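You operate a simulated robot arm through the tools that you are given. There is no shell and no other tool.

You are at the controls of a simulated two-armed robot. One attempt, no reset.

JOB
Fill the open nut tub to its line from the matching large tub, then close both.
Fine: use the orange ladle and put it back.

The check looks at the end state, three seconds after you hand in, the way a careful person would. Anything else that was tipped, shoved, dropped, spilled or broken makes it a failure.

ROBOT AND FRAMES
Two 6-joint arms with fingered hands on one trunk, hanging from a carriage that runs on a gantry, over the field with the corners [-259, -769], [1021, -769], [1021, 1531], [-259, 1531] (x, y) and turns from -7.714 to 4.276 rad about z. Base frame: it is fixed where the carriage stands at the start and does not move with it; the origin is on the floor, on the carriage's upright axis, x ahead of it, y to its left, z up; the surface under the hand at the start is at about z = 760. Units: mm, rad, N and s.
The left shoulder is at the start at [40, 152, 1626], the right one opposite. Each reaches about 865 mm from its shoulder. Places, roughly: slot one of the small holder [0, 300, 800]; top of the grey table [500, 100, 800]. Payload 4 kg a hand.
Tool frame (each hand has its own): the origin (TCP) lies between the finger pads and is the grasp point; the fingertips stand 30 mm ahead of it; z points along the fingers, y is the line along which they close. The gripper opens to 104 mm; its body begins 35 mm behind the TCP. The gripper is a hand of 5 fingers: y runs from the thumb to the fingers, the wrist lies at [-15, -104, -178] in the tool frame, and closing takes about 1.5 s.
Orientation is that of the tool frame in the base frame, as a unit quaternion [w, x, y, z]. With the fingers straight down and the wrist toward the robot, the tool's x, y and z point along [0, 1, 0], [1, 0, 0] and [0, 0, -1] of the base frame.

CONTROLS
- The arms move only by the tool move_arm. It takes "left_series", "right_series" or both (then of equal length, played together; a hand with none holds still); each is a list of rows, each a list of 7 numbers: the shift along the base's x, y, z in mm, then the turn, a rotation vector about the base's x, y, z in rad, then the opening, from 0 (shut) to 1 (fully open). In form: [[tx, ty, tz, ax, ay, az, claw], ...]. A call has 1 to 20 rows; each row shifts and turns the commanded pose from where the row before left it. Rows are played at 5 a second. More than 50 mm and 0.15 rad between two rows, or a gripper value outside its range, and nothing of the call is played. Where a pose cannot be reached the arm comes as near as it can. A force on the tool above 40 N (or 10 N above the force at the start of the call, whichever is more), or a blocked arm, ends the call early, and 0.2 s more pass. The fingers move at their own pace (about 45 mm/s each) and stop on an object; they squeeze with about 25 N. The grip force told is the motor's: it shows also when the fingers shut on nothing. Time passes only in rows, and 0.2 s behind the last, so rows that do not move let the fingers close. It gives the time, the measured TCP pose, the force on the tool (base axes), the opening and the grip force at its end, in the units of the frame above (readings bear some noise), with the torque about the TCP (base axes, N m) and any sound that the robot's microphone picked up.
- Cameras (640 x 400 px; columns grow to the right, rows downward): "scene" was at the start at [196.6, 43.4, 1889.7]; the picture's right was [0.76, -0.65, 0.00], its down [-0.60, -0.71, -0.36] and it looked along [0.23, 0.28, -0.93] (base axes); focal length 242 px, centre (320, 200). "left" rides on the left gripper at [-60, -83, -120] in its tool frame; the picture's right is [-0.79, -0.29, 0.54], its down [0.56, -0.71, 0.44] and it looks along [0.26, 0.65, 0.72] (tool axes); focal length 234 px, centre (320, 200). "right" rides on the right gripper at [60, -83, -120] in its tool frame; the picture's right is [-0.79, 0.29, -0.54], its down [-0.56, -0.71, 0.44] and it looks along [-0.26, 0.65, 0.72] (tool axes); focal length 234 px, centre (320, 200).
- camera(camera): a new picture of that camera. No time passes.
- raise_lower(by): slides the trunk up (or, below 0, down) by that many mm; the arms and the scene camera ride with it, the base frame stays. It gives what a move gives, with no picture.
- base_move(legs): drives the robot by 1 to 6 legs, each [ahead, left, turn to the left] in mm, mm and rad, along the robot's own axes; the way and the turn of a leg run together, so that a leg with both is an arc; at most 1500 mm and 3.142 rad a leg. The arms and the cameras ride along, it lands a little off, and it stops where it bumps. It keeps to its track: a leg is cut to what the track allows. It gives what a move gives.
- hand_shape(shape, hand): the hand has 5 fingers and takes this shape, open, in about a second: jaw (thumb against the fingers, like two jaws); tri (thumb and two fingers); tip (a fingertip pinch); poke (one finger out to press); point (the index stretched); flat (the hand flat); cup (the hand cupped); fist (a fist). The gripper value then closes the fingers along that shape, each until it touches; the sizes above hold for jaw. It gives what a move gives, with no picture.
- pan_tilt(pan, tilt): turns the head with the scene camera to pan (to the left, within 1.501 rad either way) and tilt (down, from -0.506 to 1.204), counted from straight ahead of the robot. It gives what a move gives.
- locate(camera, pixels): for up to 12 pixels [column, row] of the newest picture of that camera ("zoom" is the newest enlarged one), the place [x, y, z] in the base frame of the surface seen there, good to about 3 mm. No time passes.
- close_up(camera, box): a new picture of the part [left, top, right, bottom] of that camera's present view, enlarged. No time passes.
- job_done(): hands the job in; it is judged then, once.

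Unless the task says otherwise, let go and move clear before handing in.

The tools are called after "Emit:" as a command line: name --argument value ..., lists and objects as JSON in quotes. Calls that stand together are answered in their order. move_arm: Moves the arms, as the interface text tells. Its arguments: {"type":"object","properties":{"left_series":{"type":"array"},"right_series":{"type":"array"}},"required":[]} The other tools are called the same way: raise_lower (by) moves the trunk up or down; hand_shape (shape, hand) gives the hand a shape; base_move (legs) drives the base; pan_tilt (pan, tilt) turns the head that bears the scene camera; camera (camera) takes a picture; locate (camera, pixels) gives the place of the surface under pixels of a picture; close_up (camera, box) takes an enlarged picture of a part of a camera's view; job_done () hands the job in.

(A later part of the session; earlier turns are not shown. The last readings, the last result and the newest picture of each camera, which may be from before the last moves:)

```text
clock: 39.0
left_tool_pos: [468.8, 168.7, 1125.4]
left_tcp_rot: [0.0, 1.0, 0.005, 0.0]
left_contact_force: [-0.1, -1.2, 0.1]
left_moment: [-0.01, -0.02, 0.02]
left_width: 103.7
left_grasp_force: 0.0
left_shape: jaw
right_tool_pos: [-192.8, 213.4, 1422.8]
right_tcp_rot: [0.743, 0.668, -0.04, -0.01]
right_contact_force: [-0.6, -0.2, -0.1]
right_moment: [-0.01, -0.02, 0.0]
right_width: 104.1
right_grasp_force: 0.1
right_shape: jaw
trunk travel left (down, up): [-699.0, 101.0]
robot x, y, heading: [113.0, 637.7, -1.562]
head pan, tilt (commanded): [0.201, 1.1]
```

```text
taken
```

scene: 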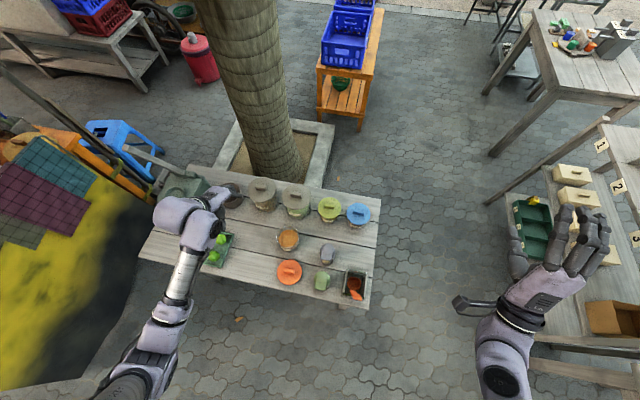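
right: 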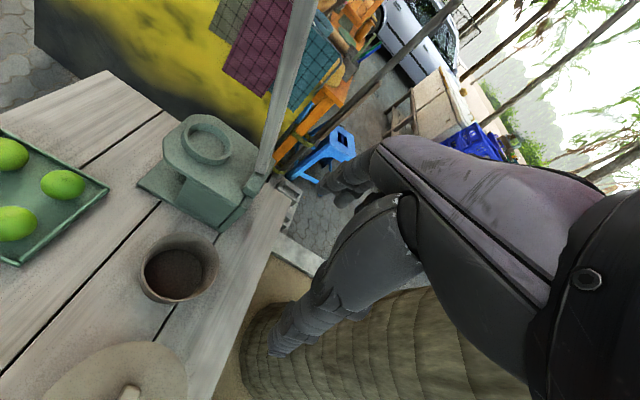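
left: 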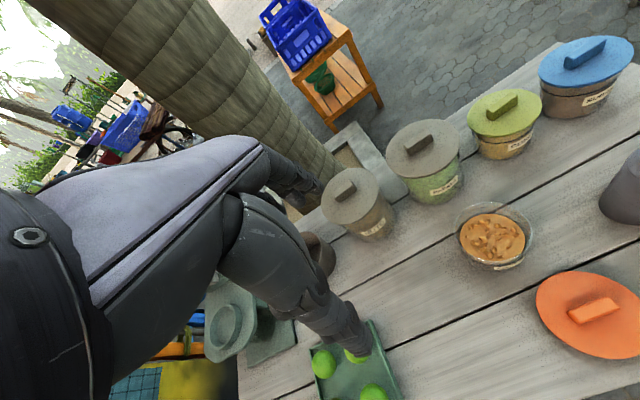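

The left camera gives a clear view: NUTS lid at (352,196), nut tub (493,237), orange lid (594,313). I'll lower the trunk by 150 and move the left hand forward above the big NUTS lid at (478,−30), staying at z≈975.

Emit:
raise_lower --by -150

Emit:
move_arm --left_series '[[2, -40, 0, 0, 0, 0, 1], [2, -40, 0, 0, 0, 0, 1], [2, -40, 0, 0, 0, 0, 1], [2, -40, 0, 0, 0, 0, 1], [1, -40, 0, 0, 0, 0, 1]]'

Emit:
camera --camera "left"

Emit:
close_up --camera "scene" --box '[160, 120, 400, 320]'

```text
clock: 40.8
left_tool_pos: [469.1, 168.6, 974.8]
left_tcp_rot: [0.0, 1.0, 0.005, 0.0]
left_contact_force: [-0.9, 0.3, 0.5]
left_moment: [-0.02, 0.0, -0.01]
left_width: 103.7
left_grasp_force: 0.0
left_shape: jaw
right_tool_pos: [-193.0, 212.5, 1270.7]
right_tcp_rot: [0.743, 0.669, -0.04, -0.01]
right_contact_force: [-1.6, 0.1, -0.5]
right_moment: [0.0, 0.0, 0.0]
right_width: 103.7
right_grasp_force: 0.1
right_shape: jaw
trunk travel left (down, up): [-549.0, 251.0]
robot x, y, heading: [110.3, 638.0, -1.561]
head pan, tilt (commanded): [0.201, 1.1]
```

```text
clock: 42.0
left_tool_pos: [477.1, -34.7, 975.0]
left_tcp_rot: [0.001, 1.0, 0.005, 0.0]
left_contact_force: [-0.7, -0.3, -0.3]
left_moment: [0.03, -0.01, 0.0]
left_width: 103.6
left_grasp_force: 0.1
left_shape: jaw
right_tool_pos: [-192.6, 213.0, 1271.4]
right_tcp_rot: [0.743, 0.668, -0.04, -0.01]
right_contact_force: [-0.2, -0.2, 0.2]
right_moment: [0.01, -0.03, 0.01]
right_width: 103.9
right_grasp_force: 0.1
right_shape: jaw
trunk travel left (down, up): [-549.0, 251.0]
robot x, y, heading: [110.7, 637.2, -1.559]
head pan, tilt (commanded): [0.201, 1.1]
```

```text
taken
```

left: 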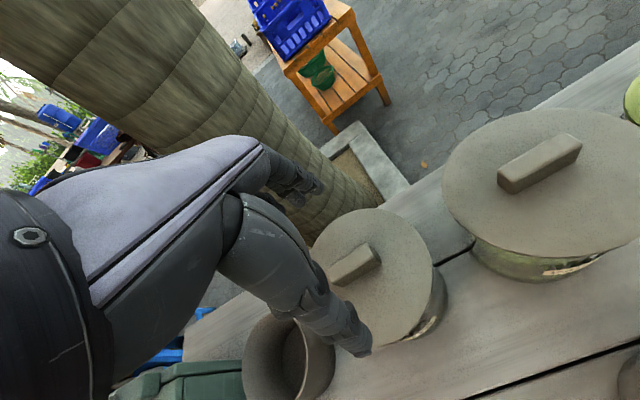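

```text
2.00 times, centred on (280, 220) of scene
```

zoom: 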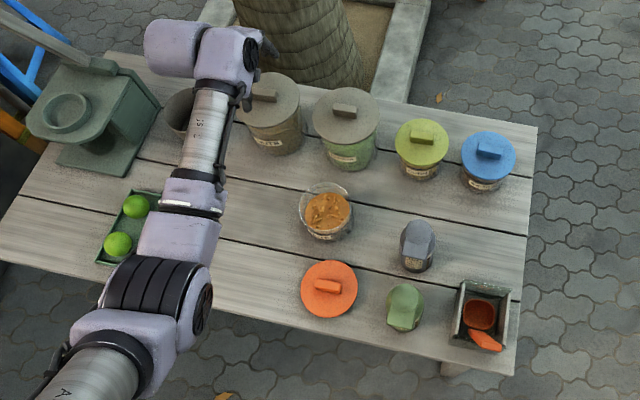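

Hand is over the lid region; handle of the NUTS lid seen at (355,265). I'll locate it and the finger tips relative to it.

Emit:
locate --camera "left" --pixels '[[335, 265], [375, 252], [355, 262], [372, 262], [400, 230], [320, 250], [395, 330], [360, 215], [320, 190], [360, 345], [540, 160], [330, 310]]'

Emit:
close_up --camera "left" --box '[260, 150, 460, 370]'

```text
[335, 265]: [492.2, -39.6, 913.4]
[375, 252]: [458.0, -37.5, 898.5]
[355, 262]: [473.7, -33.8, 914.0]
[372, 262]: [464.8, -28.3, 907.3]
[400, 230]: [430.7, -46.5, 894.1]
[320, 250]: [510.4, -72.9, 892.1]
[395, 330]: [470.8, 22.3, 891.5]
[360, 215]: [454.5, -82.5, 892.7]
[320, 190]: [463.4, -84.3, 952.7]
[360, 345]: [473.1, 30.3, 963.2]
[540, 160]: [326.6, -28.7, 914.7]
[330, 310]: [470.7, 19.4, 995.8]
```

```text
1.82 times, centred on (360, 260) of left
```

zoom: 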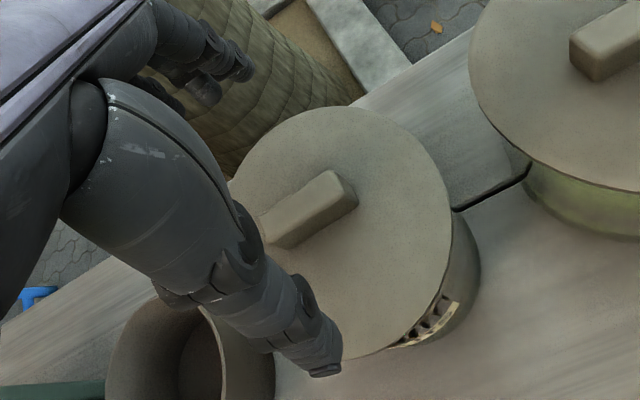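

Let me pin down the handle's edges more precisely in the enlarged left view.

Emit:
locate --camera "zoom" --pixels '[[325, 172], [340, 180], [355, 200], [280, 225], [275, 242], [345, 210], [310, 195], [262, 225], [445, 230], [320, 110], [390, 340], [245, 160]]'

Emit:
close_up --camera "scene" --box '[225, 150, 345, 230]'

Emit:
locate --camera "zoom" --pixels '[[200, 150], [275, 140], [345, 195], [420, 195], [190, 220], [230, 140], [245, 145], [130, 215], [270, 215], [240, 255]]'

```text
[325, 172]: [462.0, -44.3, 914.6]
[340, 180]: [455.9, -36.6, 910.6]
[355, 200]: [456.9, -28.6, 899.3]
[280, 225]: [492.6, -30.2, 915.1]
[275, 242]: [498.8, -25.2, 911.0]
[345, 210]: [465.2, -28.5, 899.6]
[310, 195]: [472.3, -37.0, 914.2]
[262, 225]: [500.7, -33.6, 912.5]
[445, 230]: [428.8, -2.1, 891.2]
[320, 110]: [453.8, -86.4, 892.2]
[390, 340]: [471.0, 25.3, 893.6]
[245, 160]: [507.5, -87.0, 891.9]
```

```text
5.00 times, centred on (285, 190) of scene
```

zoom: 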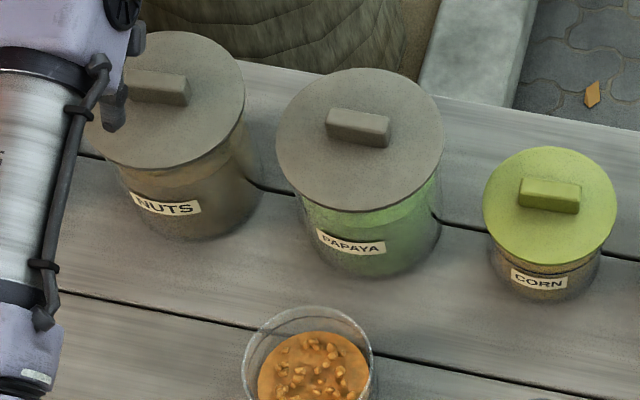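

```text
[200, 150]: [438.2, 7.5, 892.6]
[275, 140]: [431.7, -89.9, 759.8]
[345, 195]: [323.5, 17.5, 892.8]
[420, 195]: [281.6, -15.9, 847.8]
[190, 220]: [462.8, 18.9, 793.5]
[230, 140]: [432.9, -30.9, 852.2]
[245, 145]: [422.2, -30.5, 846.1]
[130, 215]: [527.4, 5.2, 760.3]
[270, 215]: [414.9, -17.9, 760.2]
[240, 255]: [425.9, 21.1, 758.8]
```

Handle spans x 456–501, y −44…−27, top z 914; TCP is at (477,−35,975). I'll go down to z≈927 (tips just above lid plate at 892) and close.

Emit:
move_arm --left_series '[[1, 0, -25, 0, 0, 0, 1], [0, 0, -23, 0, 0, 0, 1], [0, 0, 0, 0, 0, 0, 1]]'

Emit:
close_up --camera "left" --box '[260, 150, 460, 370]'

```text
clock: 42.8
left_tool_pos: [479.4, -31.8, 928.7]
left_tcp_rot: [0.0, 1.0, 0.006, 0.0]
left_contact_force: [0.5, 0.4, -0.4]
left_moment: [-0.01, 0.02, -0.04]
left_width: 103.7
left_grasp_force: 0.1
left_shape: jaw
right_tool_pos: [-194.2, 213.8, 1271.0]
right_tcp_rot: [0.742, 0.668, -0.041, -0.011]
right_contact_force: [0.1, -0.2, 0.2]
right_moment: [0.01, 0.05, 0.0]
right_width: 103.9
right_grasp_force: 0.0
right_shape: jaw
trunk travel left (down, up): [-549.0, 251.0]
robot x, y, heading: [115.0, 637.1, -1.556]
head pan, tilt (commanded): [0.201, 1.1]
```

```text
1.82 times, centred on (360, 260) of left
```

zoom: 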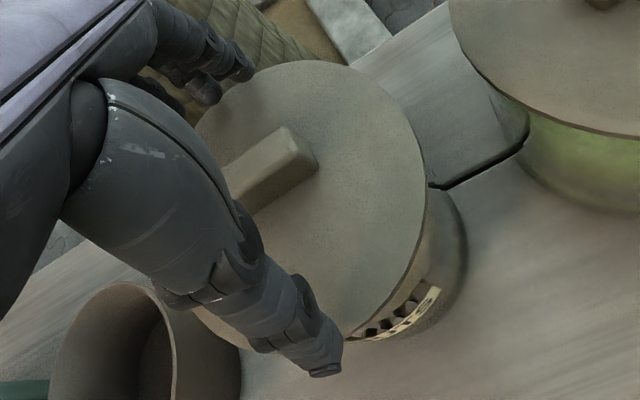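

The thumb and fingers straddle the handle without contact. I close the hand now.

Emit:
move_arm --left_series '[[0, 0, 0, 0, 0, 0, 0.5], [0, 0, 0, 0, 0, 0, 0.3], [0, 0, 0, 0, 0, 0, 0.1], [0, 0, 0, 0, 0, 0, 0], [0, 0, 0, 0, 0, 0, 0], [0, 0, 0, 0, 0, 0, 0], [0, 0, 0, 0, 0, 0, 0], [0, 0, 0, 0, 0, 0, 0], [0, 0, 0, 0, 0, 0, 0], [0, 0, 0, 0, 0, 0, 0]]'

Emit:
camera --camera "left"

Emit:
close_up --camera "left" --box '[200, 130, 460, 370]'

```text
clock: 45.0
left_tool_pos: [479.1, -32.5, 928.3]
left_tcp_rot: [0.001, 1.0, 0.005, 0.0]
left_contact_force: [1.2, 0.1, 0.3]
left_moment: [-0.05, 0.02, -0.02]
left_width: 11.8
left_grasp_force: 25.5
left_shape: jaw
right_tool_pos: [-193.2, 214.8, 1270.5]
right_tcp_rot: [0.742, 0.669, -0.042, -0.012]
right_contact_force: [0.3, 0.1, -0.3]
right_moment: [0.01, 0.01, -0.02]
right_width: 103.9
right_grasp_force: 0.0
right_shape: jaw
trunk travel left (down, up): [-549.0, 251.0]
robot x, y, heading: [115.9, 636.6, -1.563]
head pan, tilt (commanded): [0.201, 1.1]
```

```text
taken
```

left: 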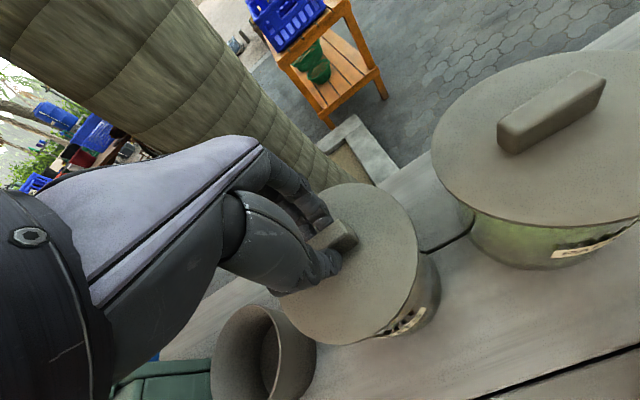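

```text
1.67 times, centred on (330, 250) of left
```

zoom: 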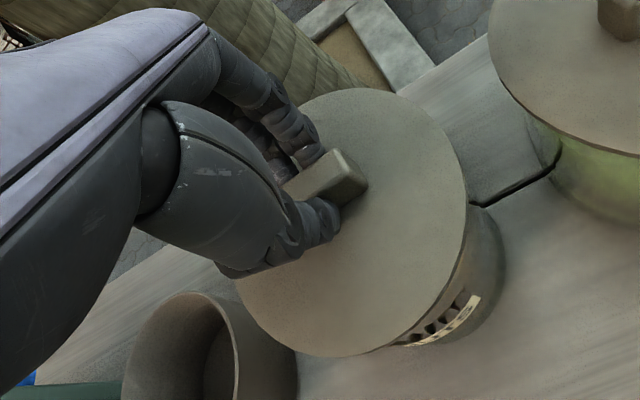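

The hand grips the handle (25 N, width 11.8). I lift straight up slowly and check the lid comes along.

Emit:
move_arm --left_series '[[0, 0, 10, 0, 0, 0, 0], [0, 0, 15, 0, 0, 0, 0], [0, 0, 20, 0, 0, 0, 0], [0, 0, 25, 0, 0, 0, 0], [0, 0, 30, 0, 0, 0, 0]]'

Emit:
camera --camera "left"

Emit:
close_up --camera "scene" --box '[200, 120, 360, 240]'

```text
clock: 46.2
left_tool_pos: [479.0, -32.1, 1026.8]
left_tcp_rot: [0.0, 1.0, 0.006, 0.0]
left_contact_force: [0.0, -0.7, 0.0]
left_moment: [0.01, -0.01, -0.01]
left_width: 11.9
left_grasp_force: 24.8
left_shape: jaw
right_tool_pos: [-193.8, 213.8, 1271.5]
right_tcp_rot: [0.743, 0.668, -0.041, -0.011]
right_contact_force: [0.4, 1.0, 0.5]
right_moment: [0.0, 0.0, 0.03]
right_width: 104.0
right_grasp_force: 0.0
right_shape: jaw
trunk travel left (down, up): [-549.0, 251.0]
robot x, y, heading: [113.8, 636.8, -1.56]
head pan, tilt (commanded): [0.201, 1.1]
heard: snap
```

```text
taken
```

left: 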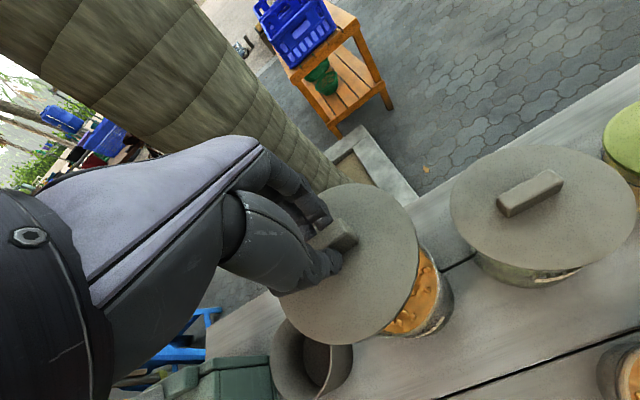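

```text
3.33 times, centred on (280, 180) of scene
```

zoom: 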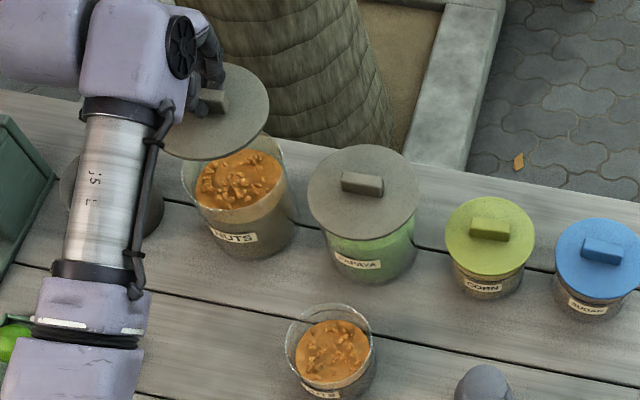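

The lid came off with a snap (so closing will need a press until it snaps), and nuts are visible in the big tub. I'll carry the lid to the free spot at (470,235).

Emit:
move_arm --left_series '[[-1, 44, 0, 0, 0, 0, 0], [-2, 44, 0, 0, 0, 0, 0], [-2, 44, -5, 0, 0, 0, 0], [-2, 44, -10, 0, 0, 0, 0], [-2, 44, -15, 0, 0, 0, 0], [0, 45, -20, 0, 0, 0, 0], [0, 0, -40, 0, 0, 0, 0], [0, 0, -40, 0, 0, 0, 0], [0, 0, -30, 0, 0, 0, 0]]'

Emit:
camera --camera "left"

Emit:
camera --camera "scene"

```text
clock: 48.2
left_tool_pos: [471.1, 232.8, 865.7]
left_tcp_rot: [0.001, 1.0, 0.005, -0.001]
left_contact_force: [-0.2, 0.3, 0.2]
left_moment: [0.03, 0.01, 0.01]
left_width: 11.6
left_grasp_force: 24.5
left_shape: jaw
right_tool_pos: [-193.5, 213.5, 1271.8]
right_tcp_rot: [0.743, 0.668, -0.041, -0.011]
right_contact_force: [-0.1, 0.0, 0.3]
right_moment: [-0.02, 0.02, 0.01]
right_width: 103.7
right_grasp_force: 0.1
right_shape: jaw
trunk travel left (down, up): [-549.0, 251.0]
robot x, y, heading: [113.7, 638.5, -1.562]
head pan, tilt (commanded): [0.201, 1.1]
```

```text
taken
```

left: 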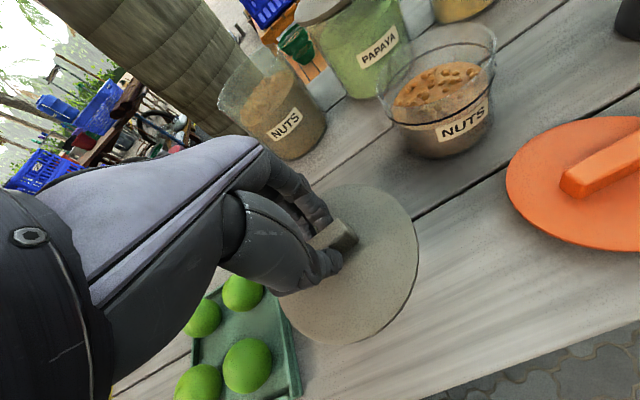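

```text
taken
```

scene: 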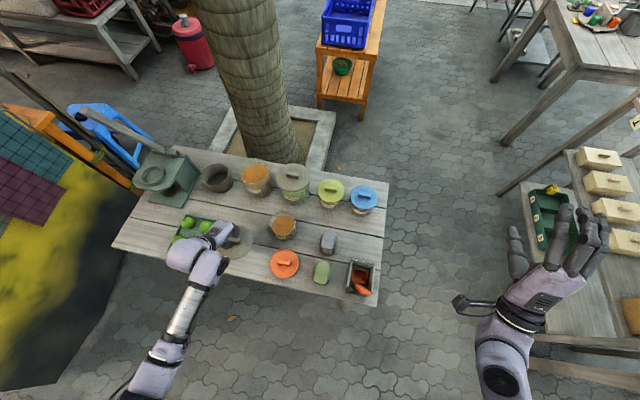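

The lid hangs over the free spot; the lime tray's edge at (285,340) looks close, so I check clearances before setting down.

Emit:
locate --camera "left" --pixels '[[283, 330], [295, 390], [310, 335], [400, 300], [350, 195], [512, 170], [520, 210], [330, 345], [240, 365], [470, 150], [405, 110], [232, 100]]'

```text
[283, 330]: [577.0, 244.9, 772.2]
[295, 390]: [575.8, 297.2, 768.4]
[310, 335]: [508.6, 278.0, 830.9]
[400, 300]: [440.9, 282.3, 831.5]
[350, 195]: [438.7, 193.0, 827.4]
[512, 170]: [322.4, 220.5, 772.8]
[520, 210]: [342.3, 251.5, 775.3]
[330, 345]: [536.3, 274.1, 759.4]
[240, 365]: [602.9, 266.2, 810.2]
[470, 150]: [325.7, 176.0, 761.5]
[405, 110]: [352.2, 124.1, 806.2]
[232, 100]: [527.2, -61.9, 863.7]
```

Lid edge (x≤529) clears the tray (x≥576). I lower toward the table, last millimetres in small steps.

Emit:
move_arm --left_series '[[0, 0, -25, 0, 0, 0, 0], [0, 0, -18, 0, 0, 0, 0], [0, 0, -4, 0, 0, 0, 0], [0, 0, 0, 0, 0, 0, 0]]'

Emit:
close_up --camera "left" --box '[260, 170, 460, 360]'

```text
clock: 49.2
left_tool_pos: [470.5, 233.9, 818.7]
left_tcp_rot: [0.001, 1.0, 0.005, 0.0]
left_contact_force: [0.3, -0.2, -0.6]
left_moment: [0.06, -0.01, -0.02]
left_width: 12.0
left_grasp_force: 24.8
left_shape: jaw
right_tool_pos: [-192.9, 214.1, 1271.3]
right_tcp_rot: [0.743, 0.668, -0.041, -0.011]
right_contact_force: [-0.4, -0.9, 0.9]
right_moment: [-0.01, -0.01, -0.04]
right_width: 103.8
right_grasp_force: 0.1
right_shape: jaw
trunk travel left (down, up): [-549.0, 251.0]
robot x, y, heading: [112.9, 636.8, -1.563]
head pan, tilt (commanded): [0.201, 1.1]
```

```text
2.11 times, centred on (360, 265) of left
```

zoom: 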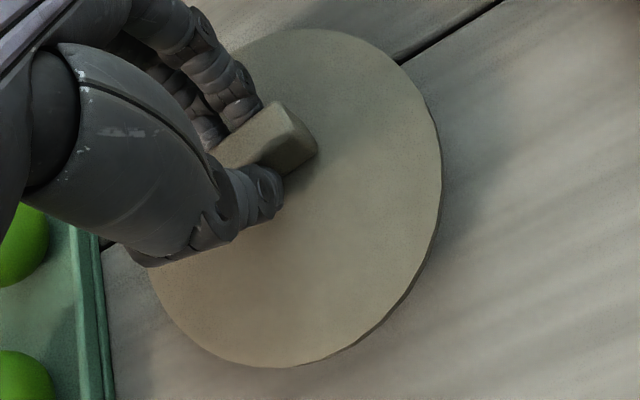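

Emit:
move_arm --left_series '[[0, 0, -3, 0, 0, 0, 0], [0, 0, -3, 0, 0, 0, 0], [0, 0, 0, 0, 0, 0, 0]]'

Emit:
locate --camera "left" --pixels '[[400, 300], [350, 195], [430, 330], [415, 230], [330, 345]]'

```text
clock: 50.0
left_tool_pos: [469.3, 233.4, 813.0]
left_tcp_rot: [0.0, 1.0, 0.005, 0.0]
left_contact_force: [0.6, -0.1, -0.2]
left_moment: [0.01, -0.04, 0.01]
left_width: 11.9
left_grasp_force: 25.0
left_shape: jaw
right_tool_pos: [-192.7, 213.8, 1270.7]
right_tcp_rot: [0.743, 0.668, -0.042, -0.011]
right_contact_force: [0.6, -0.6, 0.9]
right_moment: [0.0, 0.0, 0.01]
right_width: 103.9
right_grasp_force: 0.0
right_shape: jaw
trunk travel left (down, up): [-549.0, 251.0]
robot x, y, heading: [109.7, 636.8, -1.56]
head pan, tilt (commanded): [0.201, 1.1]
```

```text
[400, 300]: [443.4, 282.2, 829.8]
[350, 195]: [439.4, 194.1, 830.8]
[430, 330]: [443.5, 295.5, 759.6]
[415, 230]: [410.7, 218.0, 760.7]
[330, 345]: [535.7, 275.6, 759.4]
```

No contact yet at z≈813. I continue down in 2 mm steps.

Emit:
move_arm --left_series '[[0, 0, -2, 0, 0, 0, 0], [0, 0, -2, 0, 0, 0, 0], [0, 0, 0, 0, 0, 0, 0]]'

Emit:
camera --camera "left"

Emit:
locate --camera "left" --pixels '[[400, 300], [350, 200], [320, 320], [430, 330], [390, 250]]'

```text
clock: 50.8
left_tool_pos: [470.1, 232.8, 810.7]
left_tcp_rot: [0.002, 1.0, 0.005, -0.001]
left_contact_force: [-1.7, 3.3, 13.7]
left_moment: [0.03, 0.04, -0.04]
left_width: 12.4
left_grasp_force: 24.9
left_shape: jaw
right_tool_pos: [-192.7, 213.5, 1271.3]
right_tcp_rot: [0.743, 0.668, -0.041, -0.011]
right_contact_force: [-0.1, -0.3, -0.8]
right_moment: [-0.04, 0.0, 0.01]
right_width: 104.0
right_grasp_force: 0.0
right_shape: jaw
trunk travel left (down, up): [-549.0, 251.0]
robot x, y, heading: [113.9, 635.4, -1.558]
head pan, tilt (commanded): [0.201, 1.1]
```

```text
taken
```

left: 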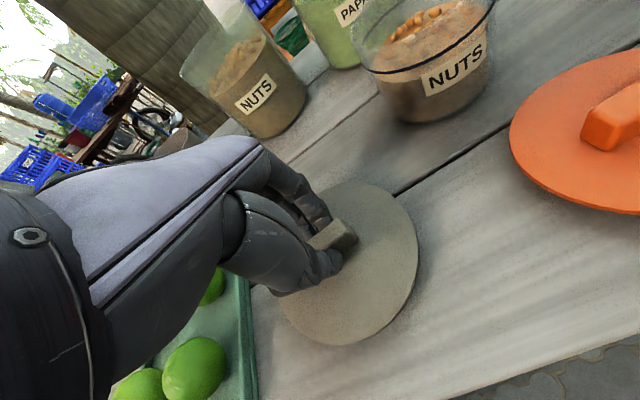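

```text
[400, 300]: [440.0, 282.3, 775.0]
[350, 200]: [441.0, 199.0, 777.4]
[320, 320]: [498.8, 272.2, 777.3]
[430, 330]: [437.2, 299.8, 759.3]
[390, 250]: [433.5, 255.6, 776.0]
```

Contact force 13.7 N: the lid rests on the table (top z≈776). I ease up 1 mm, open the hand and lift clear.

Emit:
move_arm --left_series '[[0, 0, 1, 0, 0, 0, 0], [0, 0, 0, 0, 0, 0, 0.2], [0, 0, 0, 0, 0, 0, 0.5], [0, 0, 0, 0, 0, 0, 0.8], [0, 0, 0, 0, 0, 0, 1], [0, 0, 0, 0, 0, 0, 1], [0, 0, 0, 0, 0, 0, 1], [0, 0, 15, 0, 0, 0, 1], [0, 0, 40, 0, 0, 0, 1], [0, 0, 45, 0, 0, 0, 1], [0, 0, 45, 0, 0, 0, 1], [0, 0, 45, 0, 0, 0, 1]]'

Emit:
camera --camera "left"

```text
clock: 53.4
left_tool_pos: [470.8, 235.7, 999.0]
left_tcp_rot: [-0.001, 1.0, 0.005, 0.001]
left_contact_force: [-0.3, -0.4, -0.9]
left_moment: [0.02, 0.01, 0.01]
left_width: 103.6
left_grasp_force: 0.0
left_shape: jaw
right_tool_pos: [-193.1, 213.8, 1270.6]
right_tcp_rot: [0.743, 0.668, -0.04, -0.01]
right_contact_force: [-0.5, 0.5, -0.4]
right_moment: [0.01, -0.01, 0.02]
right_width: 103.7
right_grasp_force: 0.1
right_shape: jaw
trunk travel left (down, up): [-549.0, 251.0]
robot x, y, heading: [110.8, 637.8, -1.56]
head pan, tilt (commanded): [0.201, 1.1]
```

```text
taken
```

left: 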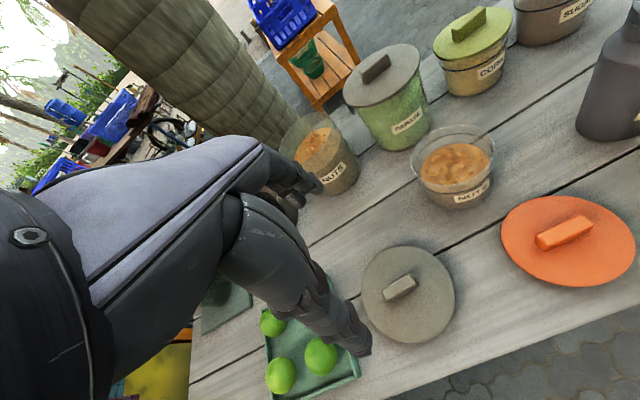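

The grey lid rests flat on the table. Next I measure the big tub's nut surface and plan the ladle grasp.

Emit:
close_up --camera "scene" --box '[215, 140, 305, 240]'

Emit:
locate --camera "zoom" --pixels '[[280, 140], [320, 140], [360, 140], [320, 115], [320, 170], [320, 100], [270, 180], [390, 305], [390, 330], [420, 325], [350, 330], [390, 355]]'

Emit:
close_up --camera "scene" --box '[310, 220, 390, 310]'

```text
4.00 times, centred on (260, 190) of scene
```

zoom: 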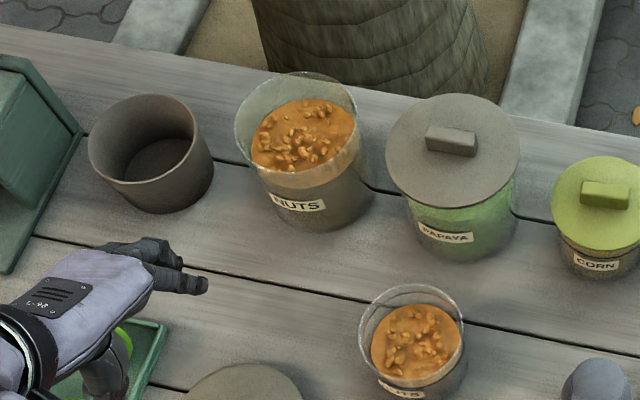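

```text
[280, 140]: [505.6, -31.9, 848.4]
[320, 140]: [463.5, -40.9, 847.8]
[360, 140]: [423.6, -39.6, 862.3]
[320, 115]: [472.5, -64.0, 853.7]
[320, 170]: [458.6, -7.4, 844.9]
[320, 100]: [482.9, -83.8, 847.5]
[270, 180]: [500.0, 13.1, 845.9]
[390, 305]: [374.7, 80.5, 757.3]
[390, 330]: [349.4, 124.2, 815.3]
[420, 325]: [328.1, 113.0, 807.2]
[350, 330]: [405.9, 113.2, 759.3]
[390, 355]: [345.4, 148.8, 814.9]
```

```text
4.44 times, centred on (350, 265) of scene
```

zoom: 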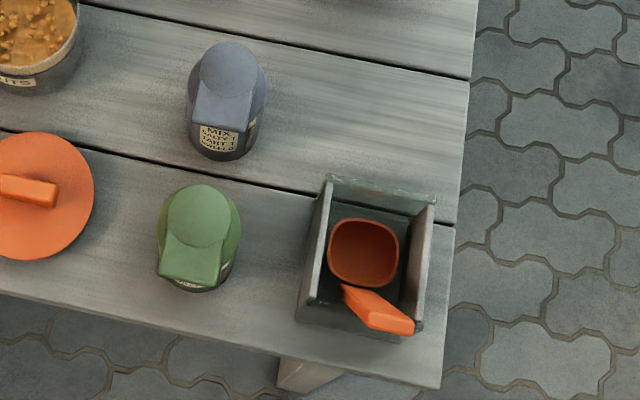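

Big tub nuts surface z≈846. Measuring the ladle's cup and handle from this angle.

Emit:
locate --camera "zoom" --pixels '[[365, 255], [332, 255], [398, 250], [365, 221], [363, 286], [380, 300], [370, 325], [410, 322], [350, 295], [340, 289], [400, 312], [360, 308]]'

Emit:
close_up --camera "scene" --box '[340, 250, 385, 305]'

```text
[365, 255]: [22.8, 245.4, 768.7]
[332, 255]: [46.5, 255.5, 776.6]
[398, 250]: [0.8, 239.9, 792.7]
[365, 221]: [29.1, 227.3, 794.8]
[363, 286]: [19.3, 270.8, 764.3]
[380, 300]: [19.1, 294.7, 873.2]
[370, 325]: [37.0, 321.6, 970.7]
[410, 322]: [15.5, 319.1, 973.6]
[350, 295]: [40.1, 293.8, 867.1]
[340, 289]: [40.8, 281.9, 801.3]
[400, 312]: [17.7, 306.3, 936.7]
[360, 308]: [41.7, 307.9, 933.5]
```

```text
7.27 times, centred on (362, 278) of scene
```

zoom: 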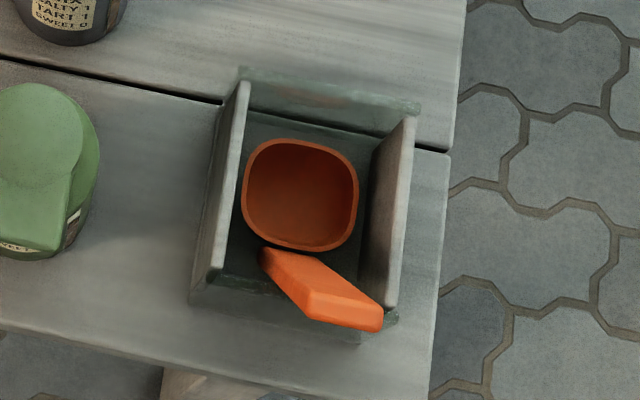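

The ladle: handle centre ≈(27,314) at z 944, leaning ~11°, cup ≈47 mm square centred (24,250), bottom z≈765, rim z≈795. I'll raise the trunk by 100 and shift the robot right and back so the left arm can reach the ladle comfortably.

Emit:
raise_lower --by 100

Emit:
base_move --legs '[[-165, -282, 0]]'

Emit:
camera --camera "left"

Emit:
camera --camera "scene"

```text
clock: 54.7
left_tool_pos: [469.7, 236.5, 1099.9]
left_tcp_rot: [0.0, 1.0, 0.005, 0.0]
left_contact_force: [0.0, 0.3, 0.1]
left_moment: [0.01, -0.02, -0.02]
left_width: 103.9
left_grasp_force: 0.0
left_shape: jaw
right_tool_pos: [-194.2, 213.1, 1370.7]
right_tcp_rot: [0.742, 0.669, -0.042, -0.012]
right_contact_force: [-0.7, 0.1, 0.1]
right_moment: [-0.01, 0.03, -0.01]
right_width: 103.9
right_grasp_force: 0.1
right_shape: jaw
trunk travel left (down, up): [-649.0, 151.0]
robot x, y, heading: [110.8, 637.6, -1.559]
head pan, tilt (commanded): [0.201, 1.1]
```

```text
clock: 56.9
left_tool_pos: [188.4, 397.7, 1098.1]
left_tcp_rot: [0.0, 1.0, 0.008, 0.0]
left_contact_force: [-0.3, 1.2, -0.1]
left_moment: [0.0, -0.03, 0.03]
left_width: 103.8
left_grasp_force: 0.0
left_shape: jaw
right_tool_pos: [-475.1, 371.6, 1372.2]
right_tcp_rot: [0.743, 0.668, -0.04, -0.009]
right_contact_force: [0.7, 0.0, 0.1]
right_moment: [0.02, 0.0, 0.0]
right_width: 103.9
right_grasp_force: 0.1
right_shape: jaw
trunk travel left (down, up): [-649.0, 151.0]
robot x, y, heading: [-173.2, 796.6, -1.563]
head pan, tilt (commanded): [0.201, 1.1]
```

```text
taken
```

left: 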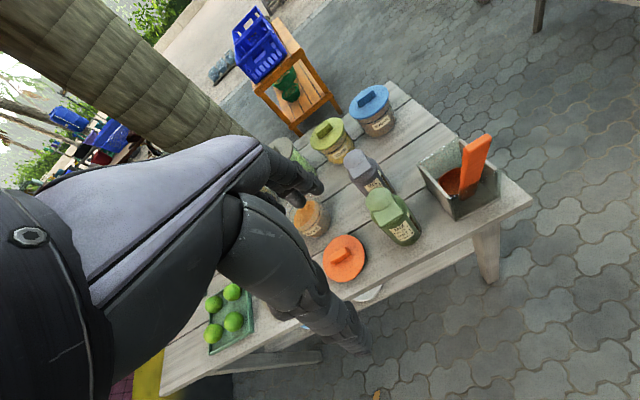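

```text
taken
```

scene: 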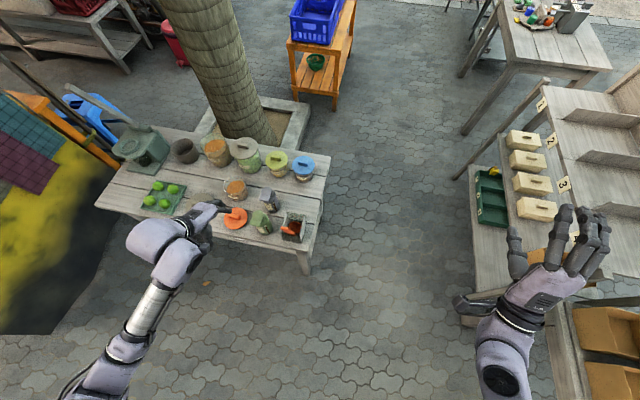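

Now I lower the trunk by 60 and move the left hand to just above the ladle handle, tilting it −0.19 about x to match the handle's lean.

Emit:
raise_lower --by -60

Emit:
move_arm --left_series '[[-40, -10, 0, 0, 0, 0, 1], [-40, -10, 0, 0, 0, 0, 1], [-40, -15, 0, -0.06, 0, 0, 1], [-41, -15, 0, -0.06, 0, 0, 1], [0, -18, 0, -0.07, 0, 0, 1], [0, 0, 0, 0, 0, 0, 1]]'

Emit:
camera --camera "left"

Emit:
close_up --camera "scene" --box '[220, 180, 340, 280]'

```text
clock: 57.9
left_tool_pos: [188.5, 397.2, 1039.8]
left_tcp_rot: [0.001, 1.0, 0.008, 0.0]
left_contact_force: [0.7, -0.5, -0.1]
left_moment: [-0.03, 0.01, 0.02]
left_width: 103.7
left_grasp_force: 0.0
left_shape: jaw
right_tool_pos: [-473.4, 371.9, 1312.5]
right_tcp_rot: [0.743, 0.668, -0.039, -0.008]
right_contact_force: [1.2, 0.3, -0.3]
right_moment: [-0.02, -0.01, -0.03]
right_width: 103.9
right_grasp_force: 0.1
right_shape: jaw
trunk travel left (down, up): [-589.0, 211.0]
robot x, y, heading: [-168.1, 796.4, -1.553]
head pan, tilt (commanded): [0.201, 1.1]
```

```text
clock: 59.0
left_tool_pos: [84.0, 340.1, 1035.9]
left_tcp_rot: [0.075, 0.994, -0.003, 0.078]
left_contact_force: [0.5, 0.5, 1.0]
left_moment: [0.0, -0.03, 0.02]
left_width: 103.8
left_grasp_force: 0.0
left_shape: jaw
right_tool_pos: [-474.2, 370.9, 1312.1]
right_tcp_rot: [0.743, 0.668, -0.04, -0.009]
right_contact_force: [-0.3, 0.2, -0.2]
right_moment: [0.02, 0.03, 0.02]
right_width: 103.8
right_grasp_force: 0.0
right_shape: jaw
trunk travel left (down, up): [-589.0, 211.0]
robot x, y, heading: [-171.2, 795.2, -1.559]
head pan, tilt (commanded): [0.201, 1.1]
stopped in row 5 (left hand): the arm was blocked; the commanded pose is now the measured one
```

```text
taken
```

left: 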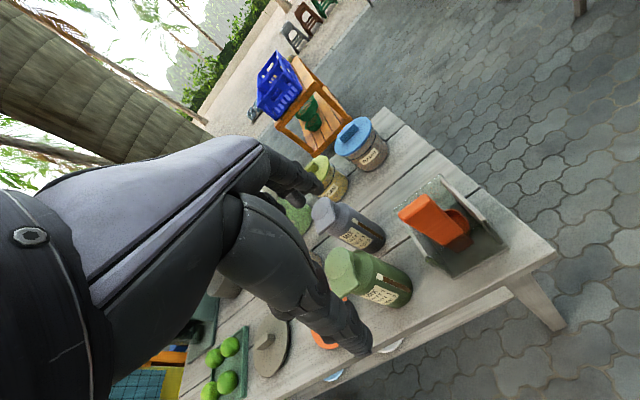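

```text
4.00 times, centred on (280, 230) of scene
```

zoom: 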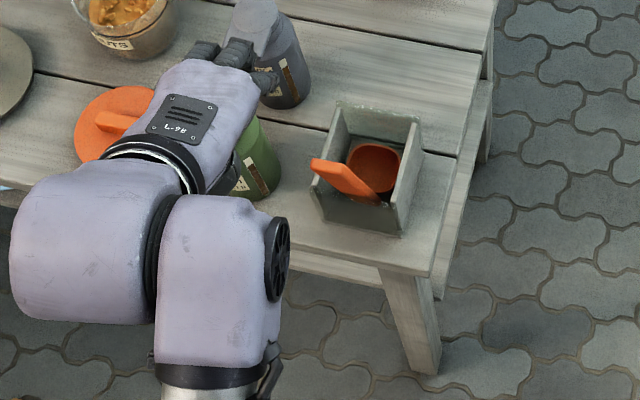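

The arm hit a joint limit when reaching inward, so I'll shift the robot further right (X≈−255) to make the ladle lie outward for the left arm, raising a little first.

Emit:
raise_lower --by 40

Emit:
base_move --legs '[[0, -86, 0]]'

Emit:
camera --camera "left"

```text
clock: 59.9
left_tool_pos: [84.9, 339.8, 1076.5]
left_tcp_rot: [0.075, 0.994, -0.002, 0.08]
left_contact_force: [0.2, -0.3, 0.1]
left_moment: [-0.05, -0.02, 0.0]
left_width: 103.9
left_grasp_force: 0.0
left_shape: jaw
right_tool_pos: [-473.2, 372.0, 1352.2]
right_tcp_rot: [0.743, 0.669, -0.038, -0.008]
right_contact_force: [-0.1, -0.5, 0.2]
right_moment: [-0.02, -0.01, -0.04]
right_width: 103.8
right_grasp_force: 0.0
right_shape: jaw
trunk travel left (down, up): [-629.0, 171.0]
robot x, y, heading: [-171.5, 796.6, -1.558]
head pan, tilt (commanded): [0.201, 1.1]
```

```text
clock: 60.9
left_tool_pos: [-3.2, 338.3, 1077.1]
left_tcp_rot: [0.074, 0.994, -0.003, 0.079]
left_contact_force: [-0.2, 0.3, -0.2]
left_moment: [0.0, -0.02, 0.02]
left_width: 103.7
left_grasp_force: 0.0
left_shape: jaw
right_tool_pos: [-562.3, 370.2, 1350.9]
right_tcp_rot: [0.742, 0.669, -0.04, -0.01]
right_contact_force: [-0.4, 0.6, -0.3]
right_moment: [0.0, 0.04, 0.01]
right_width: 103.8
right_grasp_force: 0.1
right_shape: jaw
trunk travel left (down, up): [-629.0, 171.0]
robot x, y, heading: [-257.0, 796.9, -1.558]
head pan, tilt (commanded): [0.201, 1.1]
```

```text
taken
```

left: 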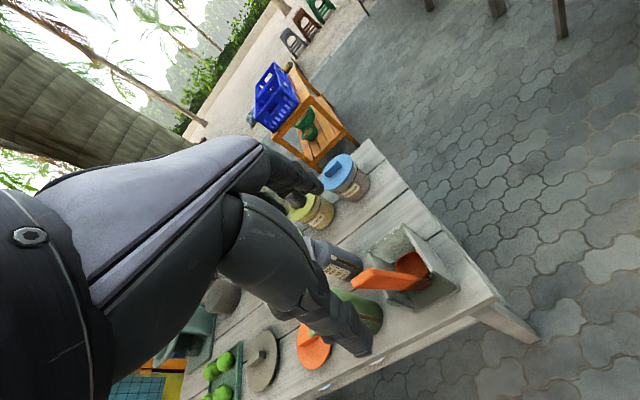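

Now at X≈−257 the ladle is 132 mm outward of the shoulder. I correct the hand's orientation and position it above the handle at (27,331,1040).

Emit:
move_arm --left_series '[[10, -2, -10, -0.013, 0.053, -0.003, 1], [10, -2, -12, -0.013, 0.053, -0.003, 1], [10, -3, -15, -0.014, 0.052, -0.003, 1], [0, 0, 0, 0, 0, 0, 1]]'

Emit:
camera --camera "left"

Emit:
close_up --camera "scene" --box '[160, 180, 320, 290]'

```text
clock: 61.9
left_tool_pos: [26.9, 330.4, 1039.3]
left_tcp_rot: [0.094, 0.996, 0.001, 0.0]
left_contact_force: [0.4, 0.7, 0.6]
left_moment: [-0.01, -0.03, -0.01]
left_width: 103.8
left_grasp_force: 0.0
left_shape: jaw
right_tool_pos: [-561.4, 370.2, 1352.2]
right_tcp_rot: [0.743, 0.668, -0.039, -0.008]
right_contact_force: [-0.5, 1.2, 0.5]
right_moment: [0.02, 0.02, -0.02]
right_width: 103.9
right_grasp_force: 0.0
right_shape: jaw
trunk travel left (down, up): [-629.0, 171.0]
robot x, y, heading: [-256.8, 796.1, -1.553]
head pan, tilt (commanded): [0.201, 1.1]
```

```text
taken
```

left: 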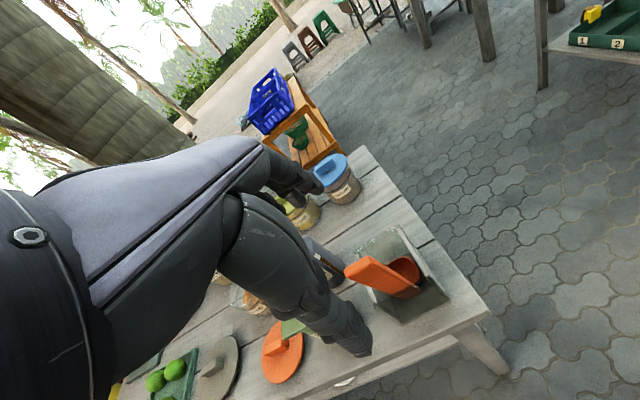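

```text
3.64 times, centred on (240, 235) of scene
```

zoom: 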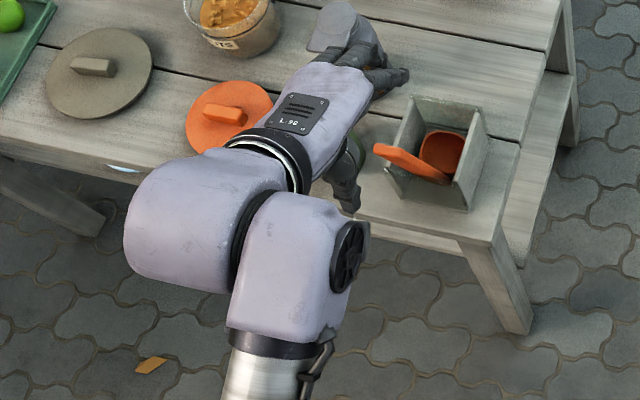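

Orientation matches (0.094, 0.996, 0, 0). I verify the handle's position from the left camera before descending.

Emit:
close_up --camera "left" --box '[290, 200, 470, 370]'

Emit:
locate --camera "left" --pixels '[[348, 268], [358, 262], [352, 280], [370, 262], [365, 280], [385, 285], [400, 262], [415, 290], [360, 345], [345, 310], [318, 185], [430, 300]]'

```text
2.35 times, centred on (380, 285) of left
```

zoom: 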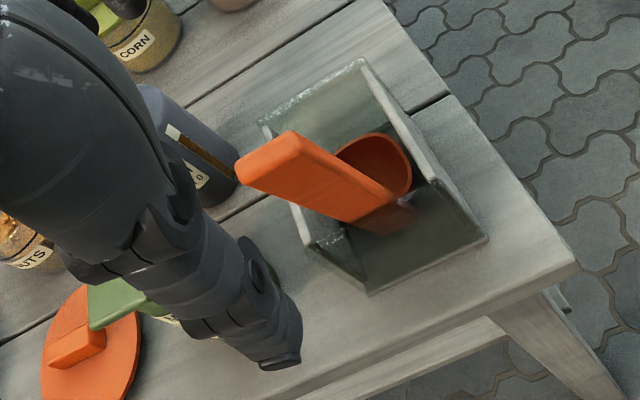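

```text
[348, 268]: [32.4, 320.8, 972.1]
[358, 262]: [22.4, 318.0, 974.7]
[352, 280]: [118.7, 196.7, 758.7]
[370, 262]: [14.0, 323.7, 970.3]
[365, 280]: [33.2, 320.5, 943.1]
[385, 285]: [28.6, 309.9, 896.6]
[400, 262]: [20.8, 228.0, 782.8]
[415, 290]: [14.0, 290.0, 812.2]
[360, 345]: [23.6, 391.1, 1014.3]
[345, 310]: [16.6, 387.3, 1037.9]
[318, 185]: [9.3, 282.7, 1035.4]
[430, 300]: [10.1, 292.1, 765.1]
```

The handle's outer face slopes ~13°, centre at (27.5,315.5) for z 944. I descend onto it.

Emit:
move_arm --left_series '[[0.2, -5, -25, -0.01, 0, 0, 1], [0.2, -5, -25, -0.01, 0, 0, 1], [0.2, -3, -25, -0.01, 0, 0, 1], [0, -2, -17, 0, 0, 0, 1], [0, 0, 0, 0, 0, 0, 1]]'

Emit:
close_up --camera "left" --box '[230, 150, 470, 370]'

Emit:
close_up --camera "scene" --box '[180, 180, 320, 290]'

```text
clock: 63.1
left_tool_pos: [26.8, 314.8, 948.1]
left_tcp_rot: [0.109, 0.994, 0.0, 0.0]
left_contact_force: [0.1, 0.5, 0.1]
left_moment: [-0.01, -0.03, 0.01]
left_width: 104.0
left_grasp_force: 0.1
left_shape: jaw
right_tool_pos: [-559.4, 371.3, 1350.9]
right_tcp_rot: [0.743, 0.668, -0.04, -0.009]
right_contact_force: [-0.1, -1.0, 0.0]
right_moment: [-0.03, 0.0, -0.05]
right_width: 103.6
right_grasp_force: 0.0
right_shape: jaw
trunk travel left (down, up): [-629.0, 171.0]
robot x, y, heading: [-259.5, 793.5, -1.551]
head pan, tilt (commanded): [0.201, 1.1]
```

```text
1.82 times, centred on (350, 260) of left
```

zoom: 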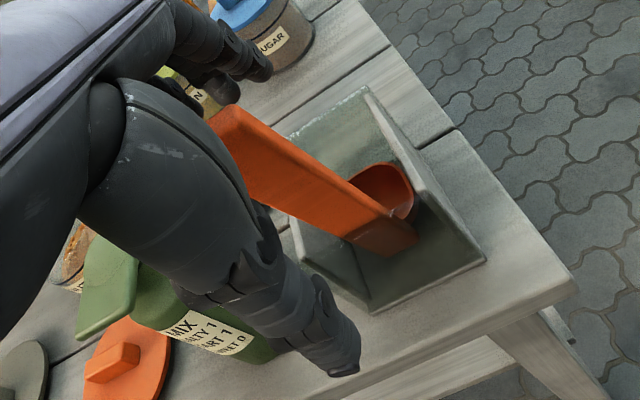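

```text
3.64 times, centred on (250, 235) of scene
```

zoom: 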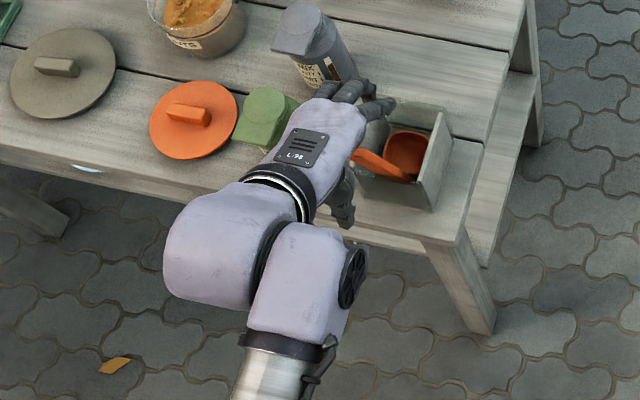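

Hand straddles the handle with no contact. Closing now.

Emit:
move_arm --left_series '[[0, 0, 0, 0, 0, 0, 0.5], [0, 0, 0, 0, 0, 0, 0.3], [0, 0, 0, 0, 0, 0, 0.15], [0, 0, 0, 0, 0, 0, 0], [0, 0, 0, 0, 0, 0, 0], [0, 0, 0, 0, 0, 0, 0], [0, 0, 0, 0, 0, 0, 0], [0, 0, 0, 0, 0, 0, 0], [0, 0, 0, 0, 0, 0, 0], [0, 0, 0, 0, 0, 0, 0]]'

Emit:
close_up --camera "left" --box '[230, 150, 470, 370]'

```text
clock: 65.3
left_tool_pos: [27.5, 316.2, 947.8]
left_tcp_rot: [0.11, 0.994, 0.0, 0.001]
left_contact_force: [0.5, -0.2, 0.3]
left_moment: [-0.06, 0.04, 0.0]
left_width: 3.6
left_grasp_force: 24.3
left_shape: jaw
right_tool_pos: [-560.4, 370.0, 1352.0]
right_tcp_rot: [0.743, 0.668, -0.04, -0.009]
right_contact_force: [-0.2, -0.1, -0.7]
right_moment: [-0.01, -0.01, -0.03]
right_width: 104.2
right_grasp_force: 0.0
right_shape: jaw
trunk travel left (down, up): [-629.0, 171.0]
robot x, y, heading: [-256.8, 795.5, -1.554]
head pan, tilt (commanded): [0.201, 1.1]
```

```text
1.82 times, centred on (350, 260) of left
```

zoom: 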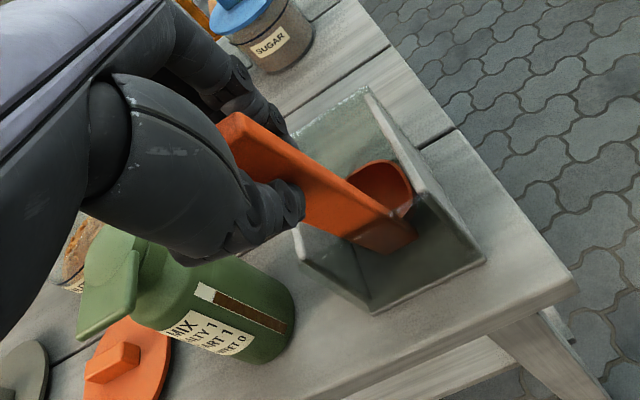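

The hand holds the handle (24 N). I record the stow pose (27.3, 315.5, 948; tilt −0.22 about x) and lift straight up.

Emit:
move_arm --left_series '[[0, 0, 8, 0, 0, 0, 0], [0, 0, 12, 0, 0, 0, 0], [0, 0, 20, 0, 0, 0, 0], [0, 0, 25, 0, 0, 0, 0], [0, 0, 30, 0, 0, 0, 0], [0, 0, 25, 0, 0, 0, 0], [0, 0, 0, 0, 0, 0, 0]]'

Emit:
camera --camera "left"

Emit:
close_up --camera "scene" --box '[180, 170, 320, 290]'

```text
clock: 66.9
left_tool_pos: [27.5, 317.5, 1067.6]
left_tcp_rot: [0.109, 0.994, 0.0, 0.0]
left_contact_force: [-0.4, -0.5, -0.4]
left_moment: [0.01, 0.0, -0.03]
left_width: 3.7
left_grasp_force: 25.6
left_shape: jaw
right_tool_pos: [-560.5, 370.8, 1351.7]
right_tcp_rot: [0.743, 0.668, -0.04, -0.009]
right_contact_force: [0.1, -0.7, 0.3]
right_moment: [0.02, -0.03, -0.02]
right_width: 103.9
right_grasp_force: 0.0
right_shape: jaw
trunk travel left (down, up): [-629.0, 171.0]
robot x, y, heading: [-253.8, 794.4, -1.553]
head pan, tilt (commanded): [0.201, 1.1]
```

```text
taken
```

left: 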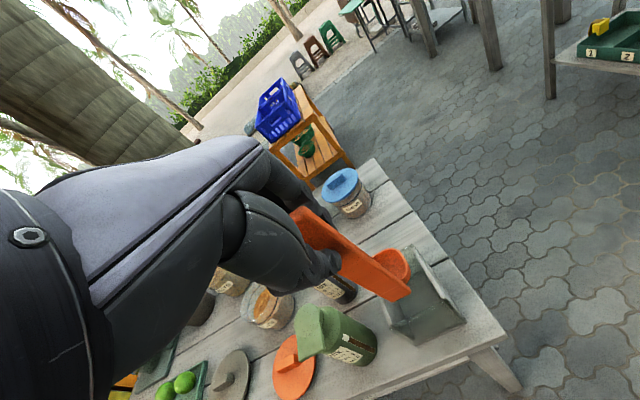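

```text
3.33 times, centred on (250, 230) of scene
```

zoom: 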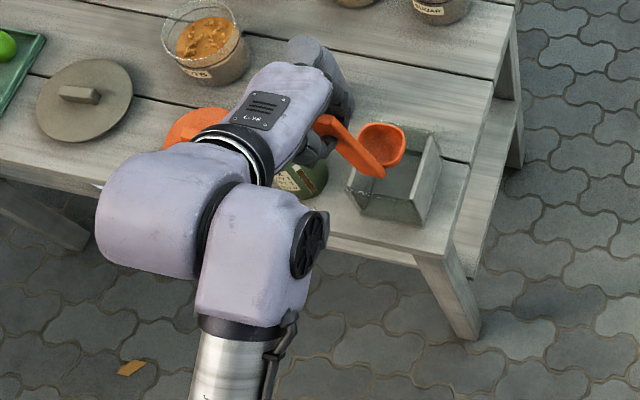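

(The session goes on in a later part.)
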